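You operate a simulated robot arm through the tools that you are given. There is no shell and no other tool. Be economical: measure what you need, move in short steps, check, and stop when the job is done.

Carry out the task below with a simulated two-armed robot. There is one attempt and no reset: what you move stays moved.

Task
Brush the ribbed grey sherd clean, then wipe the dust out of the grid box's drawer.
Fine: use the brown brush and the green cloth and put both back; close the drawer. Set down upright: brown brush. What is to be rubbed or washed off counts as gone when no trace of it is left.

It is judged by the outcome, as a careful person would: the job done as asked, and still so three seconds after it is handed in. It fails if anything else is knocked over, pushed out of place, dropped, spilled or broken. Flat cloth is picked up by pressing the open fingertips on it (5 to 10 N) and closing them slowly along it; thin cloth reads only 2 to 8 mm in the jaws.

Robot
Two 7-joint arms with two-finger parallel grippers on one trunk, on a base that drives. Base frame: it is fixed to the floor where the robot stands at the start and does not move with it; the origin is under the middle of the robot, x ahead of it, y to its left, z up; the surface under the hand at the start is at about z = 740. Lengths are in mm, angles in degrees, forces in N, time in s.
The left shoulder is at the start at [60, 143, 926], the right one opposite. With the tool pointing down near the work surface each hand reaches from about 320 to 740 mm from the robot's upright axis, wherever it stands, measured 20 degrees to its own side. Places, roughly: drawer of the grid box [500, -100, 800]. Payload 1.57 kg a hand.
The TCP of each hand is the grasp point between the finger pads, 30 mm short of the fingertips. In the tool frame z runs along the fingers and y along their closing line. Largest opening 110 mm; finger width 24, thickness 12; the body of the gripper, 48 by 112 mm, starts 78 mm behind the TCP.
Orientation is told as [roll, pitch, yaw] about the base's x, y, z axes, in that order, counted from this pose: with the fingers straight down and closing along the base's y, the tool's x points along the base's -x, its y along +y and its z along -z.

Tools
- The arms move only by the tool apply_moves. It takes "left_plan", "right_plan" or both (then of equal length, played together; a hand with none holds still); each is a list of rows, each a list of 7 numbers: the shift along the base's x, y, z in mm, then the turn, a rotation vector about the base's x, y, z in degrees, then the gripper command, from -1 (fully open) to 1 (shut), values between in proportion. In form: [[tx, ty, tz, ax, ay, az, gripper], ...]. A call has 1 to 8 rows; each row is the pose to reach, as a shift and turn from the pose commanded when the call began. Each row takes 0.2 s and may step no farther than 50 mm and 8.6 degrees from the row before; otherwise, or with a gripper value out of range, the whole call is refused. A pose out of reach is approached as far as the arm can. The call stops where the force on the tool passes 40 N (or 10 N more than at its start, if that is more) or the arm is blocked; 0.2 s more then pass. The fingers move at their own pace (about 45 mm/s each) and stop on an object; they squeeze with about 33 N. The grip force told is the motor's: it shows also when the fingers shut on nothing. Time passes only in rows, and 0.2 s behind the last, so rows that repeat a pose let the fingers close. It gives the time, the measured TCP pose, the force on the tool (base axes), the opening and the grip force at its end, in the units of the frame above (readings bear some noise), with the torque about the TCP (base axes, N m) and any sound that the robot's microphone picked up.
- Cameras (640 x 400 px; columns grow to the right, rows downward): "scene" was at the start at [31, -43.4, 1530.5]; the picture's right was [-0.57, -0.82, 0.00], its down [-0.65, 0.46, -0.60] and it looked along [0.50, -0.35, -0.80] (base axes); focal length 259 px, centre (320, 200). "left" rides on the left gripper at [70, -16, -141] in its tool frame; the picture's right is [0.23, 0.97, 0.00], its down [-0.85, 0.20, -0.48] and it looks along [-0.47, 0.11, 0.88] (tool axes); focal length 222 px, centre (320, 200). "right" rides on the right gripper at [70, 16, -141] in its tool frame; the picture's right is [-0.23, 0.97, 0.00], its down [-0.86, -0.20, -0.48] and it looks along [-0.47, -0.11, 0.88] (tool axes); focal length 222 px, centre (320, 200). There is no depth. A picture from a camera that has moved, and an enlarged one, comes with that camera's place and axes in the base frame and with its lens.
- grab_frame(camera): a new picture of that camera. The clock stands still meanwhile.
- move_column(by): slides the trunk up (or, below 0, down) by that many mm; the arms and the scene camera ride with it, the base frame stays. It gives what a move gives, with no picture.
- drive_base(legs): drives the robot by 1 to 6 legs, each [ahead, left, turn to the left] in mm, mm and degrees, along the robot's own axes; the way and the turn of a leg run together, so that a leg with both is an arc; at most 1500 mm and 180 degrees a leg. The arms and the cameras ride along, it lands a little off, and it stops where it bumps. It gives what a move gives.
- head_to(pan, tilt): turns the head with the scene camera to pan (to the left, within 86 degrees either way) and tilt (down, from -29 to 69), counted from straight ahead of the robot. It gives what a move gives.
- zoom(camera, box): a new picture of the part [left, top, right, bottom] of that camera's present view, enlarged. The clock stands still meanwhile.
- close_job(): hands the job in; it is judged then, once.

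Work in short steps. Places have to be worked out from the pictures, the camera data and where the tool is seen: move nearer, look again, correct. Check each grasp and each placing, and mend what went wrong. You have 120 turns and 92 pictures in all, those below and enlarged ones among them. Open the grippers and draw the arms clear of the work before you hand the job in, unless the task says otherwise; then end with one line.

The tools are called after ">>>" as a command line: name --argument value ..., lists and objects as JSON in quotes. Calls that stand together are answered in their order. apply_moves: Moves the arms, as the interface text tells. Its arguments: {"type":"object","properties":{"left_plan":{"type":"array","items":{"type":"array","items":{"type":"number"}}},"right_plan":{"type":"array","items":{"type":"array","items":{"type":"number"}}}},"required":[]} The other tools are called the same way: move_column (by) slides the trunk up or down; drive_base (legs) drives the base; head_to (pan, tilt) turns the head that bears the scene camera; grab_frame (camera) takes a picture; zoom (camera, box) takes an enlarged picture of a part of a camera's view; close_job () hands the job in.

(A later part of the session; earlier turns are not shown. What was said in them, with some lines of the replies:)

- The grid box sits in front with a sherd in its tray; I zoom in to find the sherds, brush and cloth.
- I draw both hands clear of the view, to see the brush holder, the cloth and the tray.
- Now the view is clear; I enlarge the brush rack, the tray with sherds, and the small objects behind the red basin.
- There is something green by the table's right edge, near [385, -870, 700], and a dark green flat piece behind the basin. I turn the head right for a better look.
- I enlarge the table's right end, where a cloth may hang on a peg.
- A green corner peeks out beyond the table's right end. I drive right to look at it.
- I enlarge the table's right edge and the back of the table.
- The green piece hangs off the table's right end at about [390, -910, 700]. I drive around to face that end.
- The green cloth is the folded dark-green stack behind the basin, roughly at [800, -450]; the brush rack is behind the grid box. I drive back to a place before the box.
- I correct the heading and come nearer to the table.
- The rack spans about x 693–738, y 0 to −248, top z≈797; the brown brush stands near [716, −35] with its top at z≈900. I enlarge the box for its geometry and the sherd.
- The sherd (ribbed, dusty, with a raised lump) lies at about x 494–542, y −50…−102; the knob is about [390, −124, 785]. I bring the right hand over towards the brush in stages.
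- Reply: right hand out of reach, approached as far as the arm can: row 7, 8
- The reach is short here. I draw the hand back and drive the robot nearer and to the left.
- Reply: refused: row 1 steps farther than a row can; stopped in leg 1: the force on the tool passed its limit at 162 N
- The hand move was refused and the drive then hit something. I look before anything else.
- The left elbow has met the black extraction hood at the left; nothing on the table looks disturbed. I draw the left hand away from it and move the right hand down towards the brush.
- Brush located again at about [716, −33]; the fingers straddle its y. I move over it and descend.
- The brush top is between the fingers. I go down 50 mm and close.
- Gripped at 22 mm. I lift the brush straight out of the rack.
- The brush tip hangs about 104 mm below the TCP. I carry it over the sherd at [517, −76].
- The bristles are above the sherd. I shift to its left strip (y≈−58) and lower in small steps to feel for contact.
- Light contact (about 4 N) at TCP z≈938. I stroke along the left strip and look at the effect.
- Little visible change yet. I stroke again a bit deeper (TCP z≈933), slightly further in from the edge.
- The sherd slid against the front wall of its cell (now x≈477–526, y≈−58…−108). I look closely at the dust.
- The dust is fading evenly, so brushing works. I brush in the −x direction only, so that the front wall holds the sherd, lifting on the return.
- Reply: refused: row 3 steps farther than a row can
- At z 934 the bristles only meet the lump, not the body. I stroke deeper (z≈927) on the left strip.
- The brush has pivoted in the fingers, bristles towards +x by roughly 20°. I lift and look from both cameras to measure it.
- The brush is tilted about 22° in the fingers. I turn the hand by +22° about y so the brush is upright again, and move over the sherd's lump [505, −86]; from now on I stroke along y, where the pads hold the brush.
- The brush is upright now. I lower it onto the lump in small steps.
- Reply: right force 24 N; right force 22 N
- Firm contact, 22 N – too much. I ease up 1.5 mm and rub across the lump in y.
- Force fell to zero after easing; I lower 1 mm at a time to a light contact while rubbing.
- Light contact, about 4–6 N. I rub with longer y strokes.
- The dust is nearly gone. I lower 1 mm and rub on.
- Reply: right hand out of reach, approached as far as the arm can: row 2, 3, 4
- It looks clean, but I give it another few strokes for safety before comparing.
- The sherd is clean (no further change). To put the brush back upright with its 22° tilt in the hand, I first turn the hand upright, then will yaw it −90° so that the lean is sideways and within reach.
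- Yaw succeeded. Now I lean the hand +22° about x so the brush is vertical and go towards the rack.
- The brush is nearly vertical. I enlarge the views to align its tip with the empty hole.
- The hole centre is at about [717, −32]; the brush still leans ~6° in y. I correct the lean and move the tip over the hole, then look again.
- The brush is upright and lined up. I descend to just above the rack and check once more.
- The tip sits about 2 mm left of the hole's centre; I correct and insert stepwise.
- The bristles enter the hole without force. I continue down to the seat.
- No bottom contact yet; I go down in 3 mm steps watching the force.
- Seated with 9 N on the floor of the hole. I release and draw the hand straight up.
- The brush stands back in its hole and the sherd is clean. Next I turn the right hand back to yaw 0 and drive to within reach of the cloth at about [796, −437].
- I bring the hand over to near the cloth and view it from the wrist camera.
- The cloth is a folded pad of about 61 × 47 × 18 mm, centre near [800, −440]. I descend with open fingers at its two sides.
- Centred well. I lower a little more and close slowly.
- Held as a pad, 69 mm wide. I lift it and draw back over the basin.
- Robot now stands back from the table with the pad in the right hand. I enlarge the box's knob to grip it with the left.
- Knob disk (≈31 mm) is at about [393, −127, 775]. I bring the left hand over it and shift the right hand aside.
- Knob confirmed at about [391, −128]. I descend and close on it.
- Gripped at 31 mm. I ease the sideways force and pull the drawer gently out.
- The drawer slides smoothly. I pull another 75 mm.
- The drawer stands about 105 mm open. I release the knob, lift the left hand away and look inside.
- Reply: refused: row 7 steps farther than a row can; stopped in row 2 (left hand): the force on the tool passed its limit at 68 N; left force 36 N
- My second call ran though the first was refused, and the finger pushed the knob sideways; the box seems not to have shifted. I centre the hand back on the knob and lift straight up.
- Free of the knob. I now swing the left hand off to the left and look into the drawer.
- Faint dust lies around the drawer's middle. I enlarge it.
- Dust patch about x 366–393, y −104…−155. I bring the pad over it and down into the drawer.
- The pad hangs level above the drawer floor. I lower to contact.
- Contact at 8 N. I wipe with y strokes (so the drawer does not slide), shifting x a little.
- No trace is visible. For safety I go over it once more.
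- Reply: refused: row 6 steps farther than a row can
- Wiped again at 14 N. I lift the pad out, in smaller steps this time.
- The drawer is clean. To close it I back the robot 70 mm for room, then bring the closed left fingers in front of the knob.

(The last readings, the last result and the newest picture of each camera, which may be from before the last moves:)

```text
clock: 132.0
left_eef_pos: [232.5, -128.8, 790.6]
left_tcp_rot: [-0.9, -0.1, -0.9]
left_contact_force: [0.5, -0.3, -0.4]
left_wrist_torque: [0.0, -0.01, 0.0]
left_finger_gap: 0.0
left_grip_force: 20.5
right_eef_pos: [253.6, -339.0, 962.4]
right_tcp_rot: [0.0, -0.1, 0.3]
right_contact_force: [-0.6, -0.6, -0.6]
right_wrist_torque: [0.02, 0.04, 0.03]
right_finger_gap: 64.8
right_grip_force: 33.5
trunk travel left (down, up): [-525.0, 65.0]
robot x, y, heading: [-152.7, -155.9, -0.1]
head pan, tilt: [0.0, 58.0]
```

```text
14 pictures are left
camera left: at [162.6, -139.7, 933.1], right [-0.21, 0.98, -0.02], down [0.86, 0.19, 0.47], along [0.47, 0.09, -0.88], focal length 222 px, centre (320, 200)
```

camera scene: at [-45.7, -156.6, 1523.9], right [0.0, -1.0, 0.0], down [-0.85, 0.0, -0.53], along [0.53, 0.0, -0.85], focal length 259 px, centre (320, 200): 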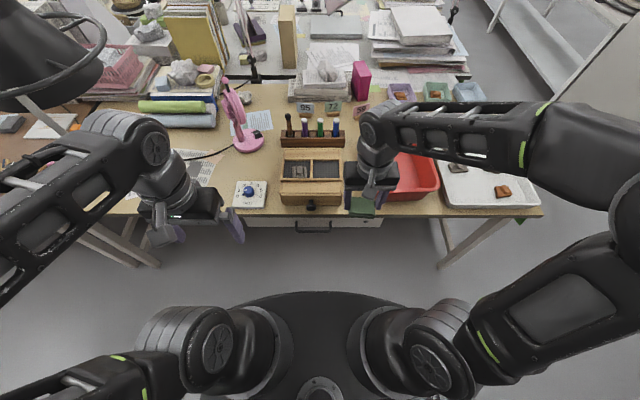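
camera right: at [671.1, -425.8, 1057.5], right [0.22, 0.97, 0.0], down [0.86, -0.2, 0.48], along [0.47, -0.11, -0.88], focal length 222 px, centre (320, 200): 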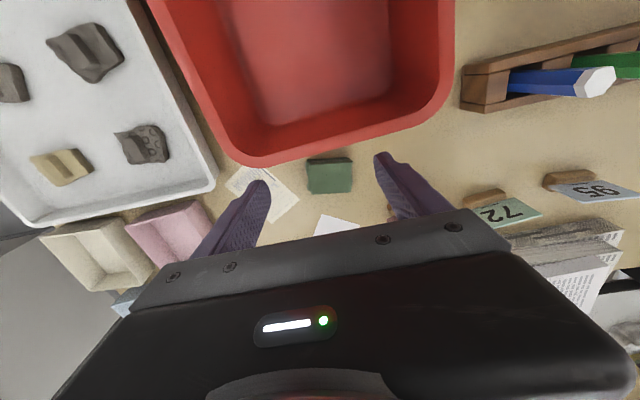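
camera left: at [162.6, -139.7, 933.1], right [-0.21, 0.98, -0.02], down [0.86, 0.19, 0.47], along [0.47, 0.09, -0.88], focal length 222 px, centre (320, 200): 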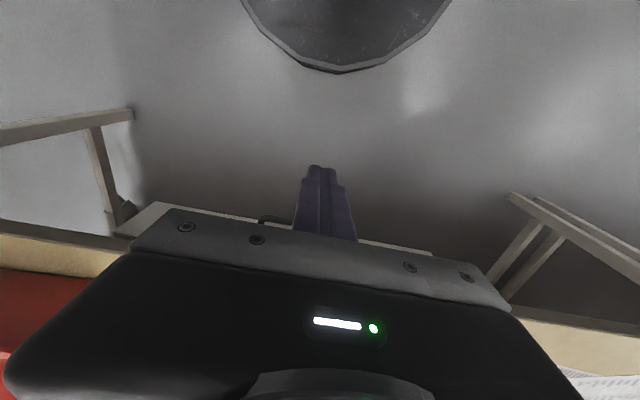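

The fingers stand in front of the knob. I push the drawer in.

>>> apply_moves --left_plan '[[15, 1, 0, 0, 0, 0, 1], [30, 1, 0, 0, 0, 0, 1], [45, 1, 0, 0, 0, 0, 1], [60, 1, 0, 0, 0, 0, 1], [75, 1, 0, 0, 0, 0, 1], [90, 1, 0, 0, 0, 0, 1], [105, 1, 0, 0, 0, 0, 1], [115, 1, 0, 0, 0, 0, 1]]'

>>> zoom --camera "scene" --box '[270, 140, 350, 220]'

```text
clock: 133.8
left_eef_pos: [349.6, -126.6, 792.5]
left_tcp_rot: [-0.8, 0.1, -1.0]
left_contact_force: [0.5, -0.4, 0.8]
left_wrist_torque: [-0.03, 0.02, -0.02]
left_finger_gap: 0.0
left_grip_force: 21.3
right_eef_pos: [251.5, -336.8, 964.5]
right_tcp_rot: [0.0, -0.1, 0.3]
right_contact_force: [-0.5, 0.2, -0.8]
right_wrist_torque: [-0.01, -0.01, 0.01]
right_finger_gap: 65.0
right_grip_force: 32.7
trunk travel left (down, up): [-525.0, 65.0]
robot x, y, heading: [-153.1, -157.5, 0.3]
head pan, tilt: [0.0, 58.0]
```

```text
5.00 times, centred on (310, 180) of scene
camera zoom: at [-116.0, -159.0, 1523.9], right [0.0, -1.0, 0.0], down [-0.85, 0.0, -0.53], along [0.53, 0.0, -0.85], focal length 1296 px, centre (370, 300)
```

zoom: 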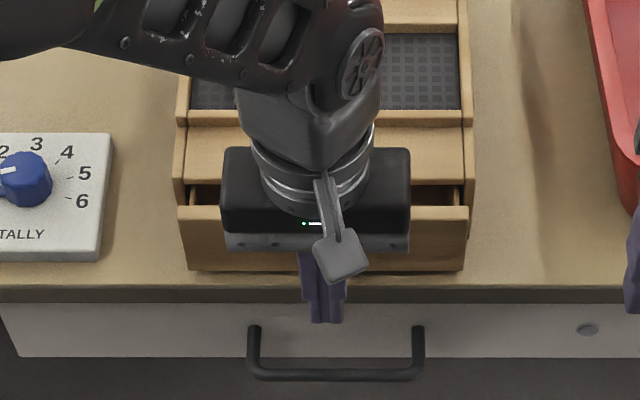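

About 20 mm remain. I push on in small steps.

>>> apply_moves --left_plan '[[5, 0, 0, 0, 0, 0, 1], [10, 0, 0, 0, 0, 0, 1], [14, 0, 0, 0, 0, 0, 1], [17, 0, 0, 0, 0, 0, 1], [20, 0, 0, 0, 0, 0, 1]]'

>>> apply_moves --left_plan '[[2, 0, 0, 0, 0, 0, 1], [4, 0, 0, 0, 0, 0, 1]]'

```text
clock: 135.0
left_eef_pos: [369.2, -127.5, 791.6]
left_tcp_rot: [-0.8, 0.1, -0.9]
left_contact_force: [0.2, 1.0, 0.2]
left_wrist_torque: [0.0, -0.01, 0.0]
left_finger_gap: 0.1
left_grip_force: 21.5
right_eef_pos: [253.1, -338.1, 963.4]
right_tcp_rot: [0.0, -0.1, 0.3]
right_contact_force: [0.1, -0.4, -1.0]
right_wrist_torque: [0.01, -0.01, -0.03]
right_finger_gap: 65.0
right_grip_force: 33.1
trunk travel left (down, up): [-525.0, 65.0]
robot x, y, heading: [-153.5, -157.2, 0.1]
head pan, tilt: [0.0, 58.0]
```

```text
clock: 135.6
left_eef_pos: [373.1, -128.0, 791.5]
left_tcp_rot: [-0.9, 0.1, -1.0]
left_contact_force: [-4.0, -0.1, 0.2]
left_wrist_torque: [-0.03, 0.07, 0.02]
left_finger_gap: 0.3
left_grip_force: 21.1
right_eef_pos: [251.5, -337.7, 963.9]
right_tcp_rot: [0.0, -0.1, 0.3]
right_contact_force: [-0.2, 0.7, -0.4]
right_wrist_torque: [0.02, -0.02, 0.0]
right_finger_gap: 64.9
right_grip_force: 32.8
trunk travel left (down, up): [-525.0, 65.0]
robot x, y, heading: [-156.5, -158.5, 0.0]
head pan, tilt: [0.0, 58.0]
```

Force rises at the expected place; one millimetre more, then I retreat and check.

>>> apply_moves --left_plan '[[1, 0, 0, 0, 0, 0, 1], [-15, 0, 0, 0, 0, 0, 1], [-40, 0, 0, 0, 0, 0, 1], [-60, 0, 30, 0, 0, 0, 1], [-70, 0, 75, 0, 0, 0, 1], [-80, 20, 115, 0, 0, 0, 1], [-80, 60, 140, 0, 0, 0, 1], [-80, 100, 165, 0, 0, 0, 0]]'

>>> zoom --camera "scene" --box '[270, 100, 370, 220]'

```text
clock: 137.4
left_eef_pos: [294.0, -26.9, 956.2]
left_tcp_rot: [-1.0, 0.0, -1.0]
left_contact_force: [-0.3, 0.0, 0.3]
left_wrist_torque: [-0.02, -0.01, 0.02]
left_finger_gap: 32.0
left_grip_force: 0.1
right_eef_pos: [251.8, -337.2, 963.8]
right_tcp_rot: [0.0, -0.1, 0.3]
right_contact_force: [-0.3, -0.5, -0.7]
right_wrist_torque: [0.0, 0.05, -0.01]
right_finger_gap: 65.0
right_grip_force: 33.0
trunk travel left (down, up): [-525.0, 65.0]
robot x, y, heading: [-155.4, -157.6, 0.2]
head pan, tilt: [0.0, 58.0]
```

```text
3.33 times, centred on (320, 160) of scene
camera zoom: at [-116.7, -158.2, 1523.9], right [0.0, -1.0, 0.0], down [-0.85, 0.0, -0.53], along [0.53, 0.0, -0.85], focal length 864 px, centre (320, 333)
```

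zoom: 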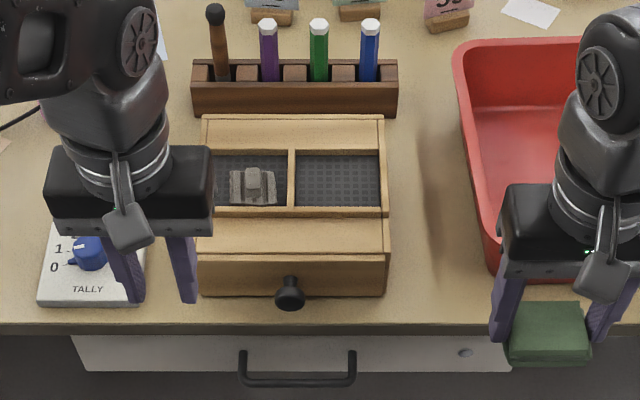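

Drawer closed. I raise the left hand and drive back to the cloth's place with the right arm.

>>> apply_moves --left_plan '[[-10, 15, 40, 0, 0, 0, 0], [-30, 30, 80, 0, 0, 0, 0], [-50, 45, 105, 0, 0, 0, 0]]'

>>> drive_base --legs '[[0, -173, 0], [272, 0, 0]]'

```text
clock: 138.2
left_eef_pos: [245.3, 18.4, 1061.0]
left_tcp_rot: [-0.9, 0.0, -1.0]
left_contact_force: [0.0, 0.2, -0.4]
left_wrist_torque: [-0.01, 0.0, 0.02]
left_finger_gap: 55.3
left_grip_force: 0.0
right_eef_pos: [252.5, -338.2, 964.8]
right_tcp_rot: [-0.1, -0.1, 0.3]
right_contact_force: [-0.4, -0.3, -0.3]
right_wrist_torque: [0.02, 0.02, 0.01]
right_finger_gap: 64.6
right_grip_force: 32.5
trunk travel left (down, up): [-525.0, 65.0]
robot x, y, heading: [-155.2, -157.8, 0.1]
head pan, tilt: [0.0, 58.0]
```

```text
clock: 141.2
left_eef_pos: [523.4, -149.2, 1061.4]
left_tcp_rot: [-0.9, 0.1, -0.7]
left_contact_force: [0.8, 0.1, 0.3]
left_wrist_torque: [0.02, 0.04, 0.02]
left_finger_gap: 54.8
left_grip_force: 0.1
right_eef_pos: [532.3, -504.8, 962.6]
right_tcp_rot: [0.0, 0.1, 0.6]
right_contact_force: [0.5, -0.4, -0.1]
right_wrist_torque: [0.03, 0.06, 0.0]
right_finger_gap: 64.9
right_grip_force: 33.0
trunk travel left (down, up): [-525.0, 65.0]
robot x, y, heading: [120.7, -325.7, 0.4]
head pan, tilt: [0.0, 58.0]
```

I carry the pad back over its place at [799, −439].

>>> apply_moves --right_plan '[[44, 11, 0, 0, 0, 0, 1], [89, 22, 0, 0, 0, 0, 1], [133, 33, -5, 0, 0, 0, 1], [178, 44, -15, 0, 0, 0, 1], [222, 55, -30, 0, 0, 0, 1], [267, 66, -42, 0, 0, 0, 1], [267, 66, -80, 0, 0, 0, 1]]'

>>> grab_frame --camera "right"

```text
clock: 142.8
left_eef_pos: [522.5, -149.4, 1061.0]
left_tcp_rot: [-0.9, 0.0, -0.7]
left_contact_force: [-1.0, 1.2, 0.1]
left_wrist_torque: [-0.02, 0.01, 0.0]
left_finger_gap: 54.7
left_grip_force: 0.0
right_eef_pos: [798.5, -440.7, 883.5]
right_tcp_rot: [0.1, -0.2, 0.6]
right_contact_force: [-0.5, -0.2, -1.0]
right_wrist_torque: [-0.01, 0.01, 0.0]
right_finger_gap: 64.5
right_grip_force: 32.7
trunk travel left (down, up): [-525.0, 65.0]
robot x, y, heading: [121.5, -330.1, 0.6]
head pan, tilt: [0.0, 58.0]
```

```text
11 pictures are left
camera right: at [728.8, -424.1, 1024.5], right [0.22, 0.98, 0.0], down [0.86, -0.19, 0.48], along [0.47, -0.1, -0.88], focal length 222 px, centre (320, 200)
```

right: 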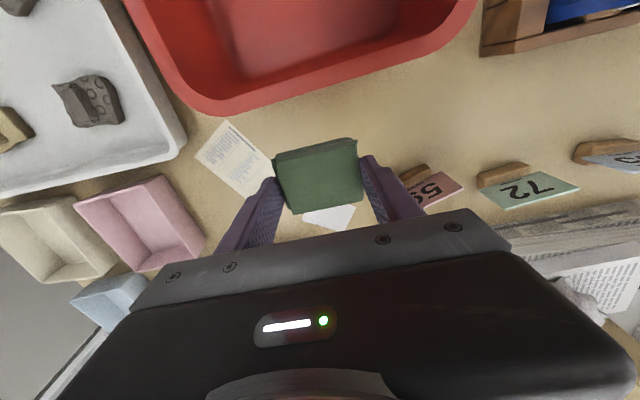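

The place is clear. I lower the pad to the table.

>>> apply_moves --right_plan '[[0, 1, -35, 0, 0, 0, 1], [0, 1, -70, 0, 0, 0, 1], [0, 1, -92, 0, 0, 0, 1], [0, 1, -100, 0, 0, 0, 1]]'

>>> apply_moves --right_plan '[[0, 0, -3, 0, 0, 0, 1], [0, 0, -5, 0, 0, 0, 1]]'

```text
clock: 143.8
left_eef_pos: [521.9, -149.4, 1061.4]
left_tcp_rot: [-0.9, 0.1, -0.8]
left_contact_force: [0.4, 0.7, 0.0]
left_wrist_torque: [0.02, 0.01, 0.03]
left_finger_gap: 55.0
left_grip_force: 0.0
right_eef_pos: [796.1, -438.6, 782.1]
right_tcp_rot: [0.0, -0.1, 0.7]
right_contact_force: [0.0, -0.1, -1.5]
right_wrist_torque: [-0.02, -0.02, -0.01]
right_finger_gap: 64.8
right_grip_force: 33.0
trunk travel left (down, up): [-525.0, 65.0]
robot x, y, heading: [124.5, -325.8, 0.7]
head pan, tilt: [0.0, 58.0]
```

```text
clock: 144.4
left_eef_pos: [521.5, -149.7, 1061.9]
left_tcp_rot: [-0.8, 0.1, -0.7]
left_contact_force: [0.1, -0.3, -0.5]
left_wrist_torque: [-0.02, 0.0, 0.02]
left_finger_gap: 55.0
left_grip_force: 0.1
right_eef_pos: [797.8, -437.6, 778.7]
right_tcp_rot: [0.0, -0.1, 0.6]
right_contact_force: [0.3, 0.3, -0.1]
right_wrist_torque: [0.0, -0.03, -0.01]
right_finger_gap: 64.8
right_grip_force: 32.9
trunk travel left (down, up): [-525.0, 65.0]
robot x, y, heading: [121.0, -328.8, 0.5]
head pan, tilt: [0.0, 58.0]
```

>>> apply_moves --right_plan '[[0, 0, -2, 0, 0, 0, 1], [0, 0, -3, 0, 0, 0, 1]]'

```text
clock: 145.0
left_eef_pos: [520.6, -150.0, 1062.2]
left_tcp_rot: [-0.9, 0.1, -0.7]
left_contact_force: [0.2, -0.3, 0.2]
left_wrist_torque: [0.04, -0.04, 0.01]
left_finger_gap: 55.1
left_grip_force: 0.1
right_eef_pos: [797.7, -439.0, 777.2]
right_tcp_rot: [0.0, -0.3, 0.4]
right_contact_force: [-1.0, -1.5, 12.1]
right_wrist_torque: [-0.09, 0.13, -0.04]
right_finger_gap: 64.8
right_grip_force: 33.0
trunk travel left (down, up): [-525.0, 65.0]
robot x, y, heading: [124.2, -327.3, 0.5]
head pan, tilt: [0.0, 58.0]
```

The pad is on the table. I open slowly and rise.

>>> apply_moves --right_plan '[[0, 0, 1, 0, 0, 0, -0.3], [0, 0, 1, 0, 0, 0, -0.5], [0, 0, 1, 0, 0, 0, -0.65], [0, 0, 1, 0, 0, 0, -0.65], [0, 0, 25, 0, 0, 0, -0.65], [0, 0, 65, 0, 0, 0, -0.65], [0, 0, 105, 0, 0, 0, -0.65], [-20, 0, 145, 0, 0, 0, -0.65]]'

>>> grab_frame --camera "right"

```text
clock: 146.8
left_eef_pos: [521.3, -150.0, 1060.8]
left_tcp_rot: [-0.9, 0.0, -0.7]
left_contact_force: [-1.1, -0.3, 1.0]
left_wrist_torque: [0.02, -0.02, 0.02]
left_finger_gap: 55.2
left_grip_force: 0.0
right_eef_pos: [775.1, -436.7, 920.6]
right_tcp_rot: [0.1, -0.2, 0.5]
right_contact_force: [-0.1, 0.5, 0.5]
right_wrist_torque: [0.0, -0.06, -0.03]
right_finger_gap: 90.6
right_grip_force: 0.1
trunk travel left (down, up): [-525.0, 65.0]
robot x, y, heading: [123.5, -325.7, 0.3]
head pan, tilt: [0.0, 58.0]
```

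```text
10 pictures are left
camera right: at [707.1, -421.5, 1061.7], right [0.22, 0.98, 0.0], down [0.86, -0.19, 0.48], along [0.47, -0.1, -0.88], focal length 222 px, centre (320, 200)
```

right: 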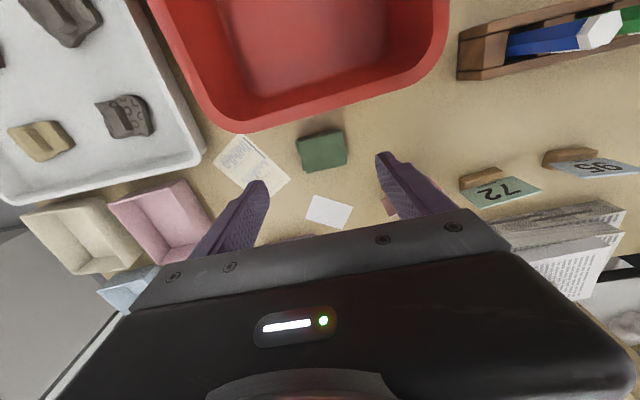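

The cloth lies back in its place. I draw the right arm back, drive away from the table, and take a last look.

>>> apply_moves --right_plan '[[-40, 0, 15, 0, 0, 0, -1], [-85, 0, 30, 0, 0, 0, -1], [-130, 0, 45, 0, 0, 0, -1], [-175, 0, 60, 0, 0, 0, -1], [-220, 0, 70, 0, 0, 0, -1], [-265, 0, 80, 0, 0, 0, -1]]' --left_plan '[[-30, 0, 0, 0, 0, 0, -1], [-60, 0, 0, 0, 0, 0, -1], [-90, 0, 0, 0, 0, 0, -1], [-110, 0, 0, 0, 0, 0, -1], [-110, 0, 0, 0, 0, 0, -1], [-110, 0, 0, 0, 0, 0, -1]]'

>>> drive_base --legs '[[-320, 0, 0]]'

>>> grab_frame --camera "scene"

>>> zoom --camera "scene" --box '[220, 60, 340, 180]'

```text
clock: 148.2
left_eef_pos: [410.2, -149.4, 1062.2]
left_tcp_rot: [-1.0, -0.1, -0.7]
left_contact_force: [-0.1, 0.2, 0.0]
left_wrist_torque: [0.03, -0.04, 0.0]
left_finger_gap: 109.9
left_grip_force: 0.1
right_eef_pos: [510.2, -436.6, 1000.7]
right_tcp_rot: [0.0, -0.2, 0.6]
right_contact_force: [-1.6, 0.8, -0.5]
right_wrist_torque: [0.01, -0.01, 0.02]
right_finger_gap: 110.0
right_grip_force: 0.0
trunk travel left (down, up): [-525.0, 65.0]
robot x, y, heading: [121.9, -330.1, 0.1]
head pan, tilt: [0.0, 58.0]
```

```text
clock: 150.3
left_eef_pos: [88.5, -151.2, 1062.4]
left_tcp_rot: [-0.9, -0.1, -0.4]
left_contact_force: [0.3, 0.4, 0.4]
left_wrist_torque: [0.0, -0.02, 0.0]
left_finger_gap: 109.8
left_grip_force: 0.0
right_eef_pos: [190.8, -438.1, 1003.2]
right_tcp_rot: [0.0, -0.1, 0.8]
right_contact_force: [-0.2, -0.8, 0.1]
right_wrist_torque: [0.03, -0.02, 0.03]
right_finger_gap: 110.1
right_grip_force: 0.0
trunk travel left (down, up): [-525.0, 65.0]
robot x, y, heading: [-196.6, -325.9, 0.6]
head pan, tilt: [0.0, 58.0]
```

```text
9 pictures are left
camera scene: at [-161.0, -330.5, 1524.0], right [0.01, -1.0, 0.0], down [-0.85, -0.01, -0.53], along [0.53, 0.01, -0.85], focal length 259 px, centre (320, 200)
```

scene: 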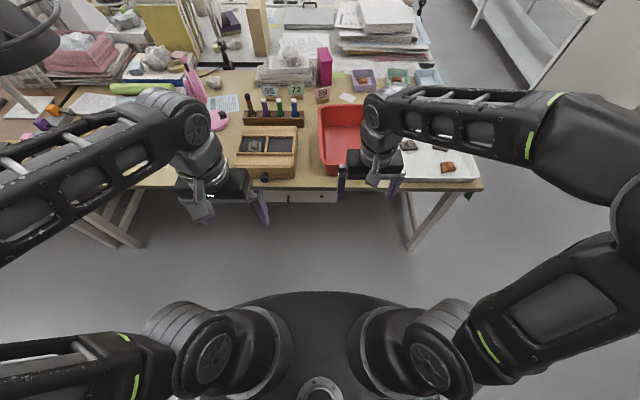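

```text
3.33 times, centred on (280, 120) of scene
camera zoom: at [-161.0, -330.5, 1524.0], right [0.01, -1.0, 0.0], down [-0.85, -0.01, -0.53], along [0.53, 0.01, -0.85], focal length 864 px, centre (453, 467)
```

zoom: 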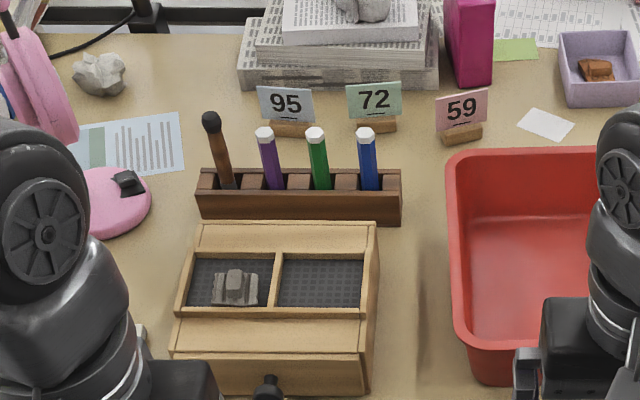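

The brush is upright in the rack, the sherd clean, the drawer wiped and closed, the cloth back, and both hands are open and clear. I hand in.

>>> close_job

```text
The job is handed in.
```

The ribbed grey sherd is brushed clean, and the grid box's drawer is wiped out and closed. The brown brush stands upright in its rack hole and the green cloth is back in its place; the sherd lies a little nearer the front of its cell, and two bumps by the left arm (the extraction hood, the drawer knob) left nothing visibly moved.
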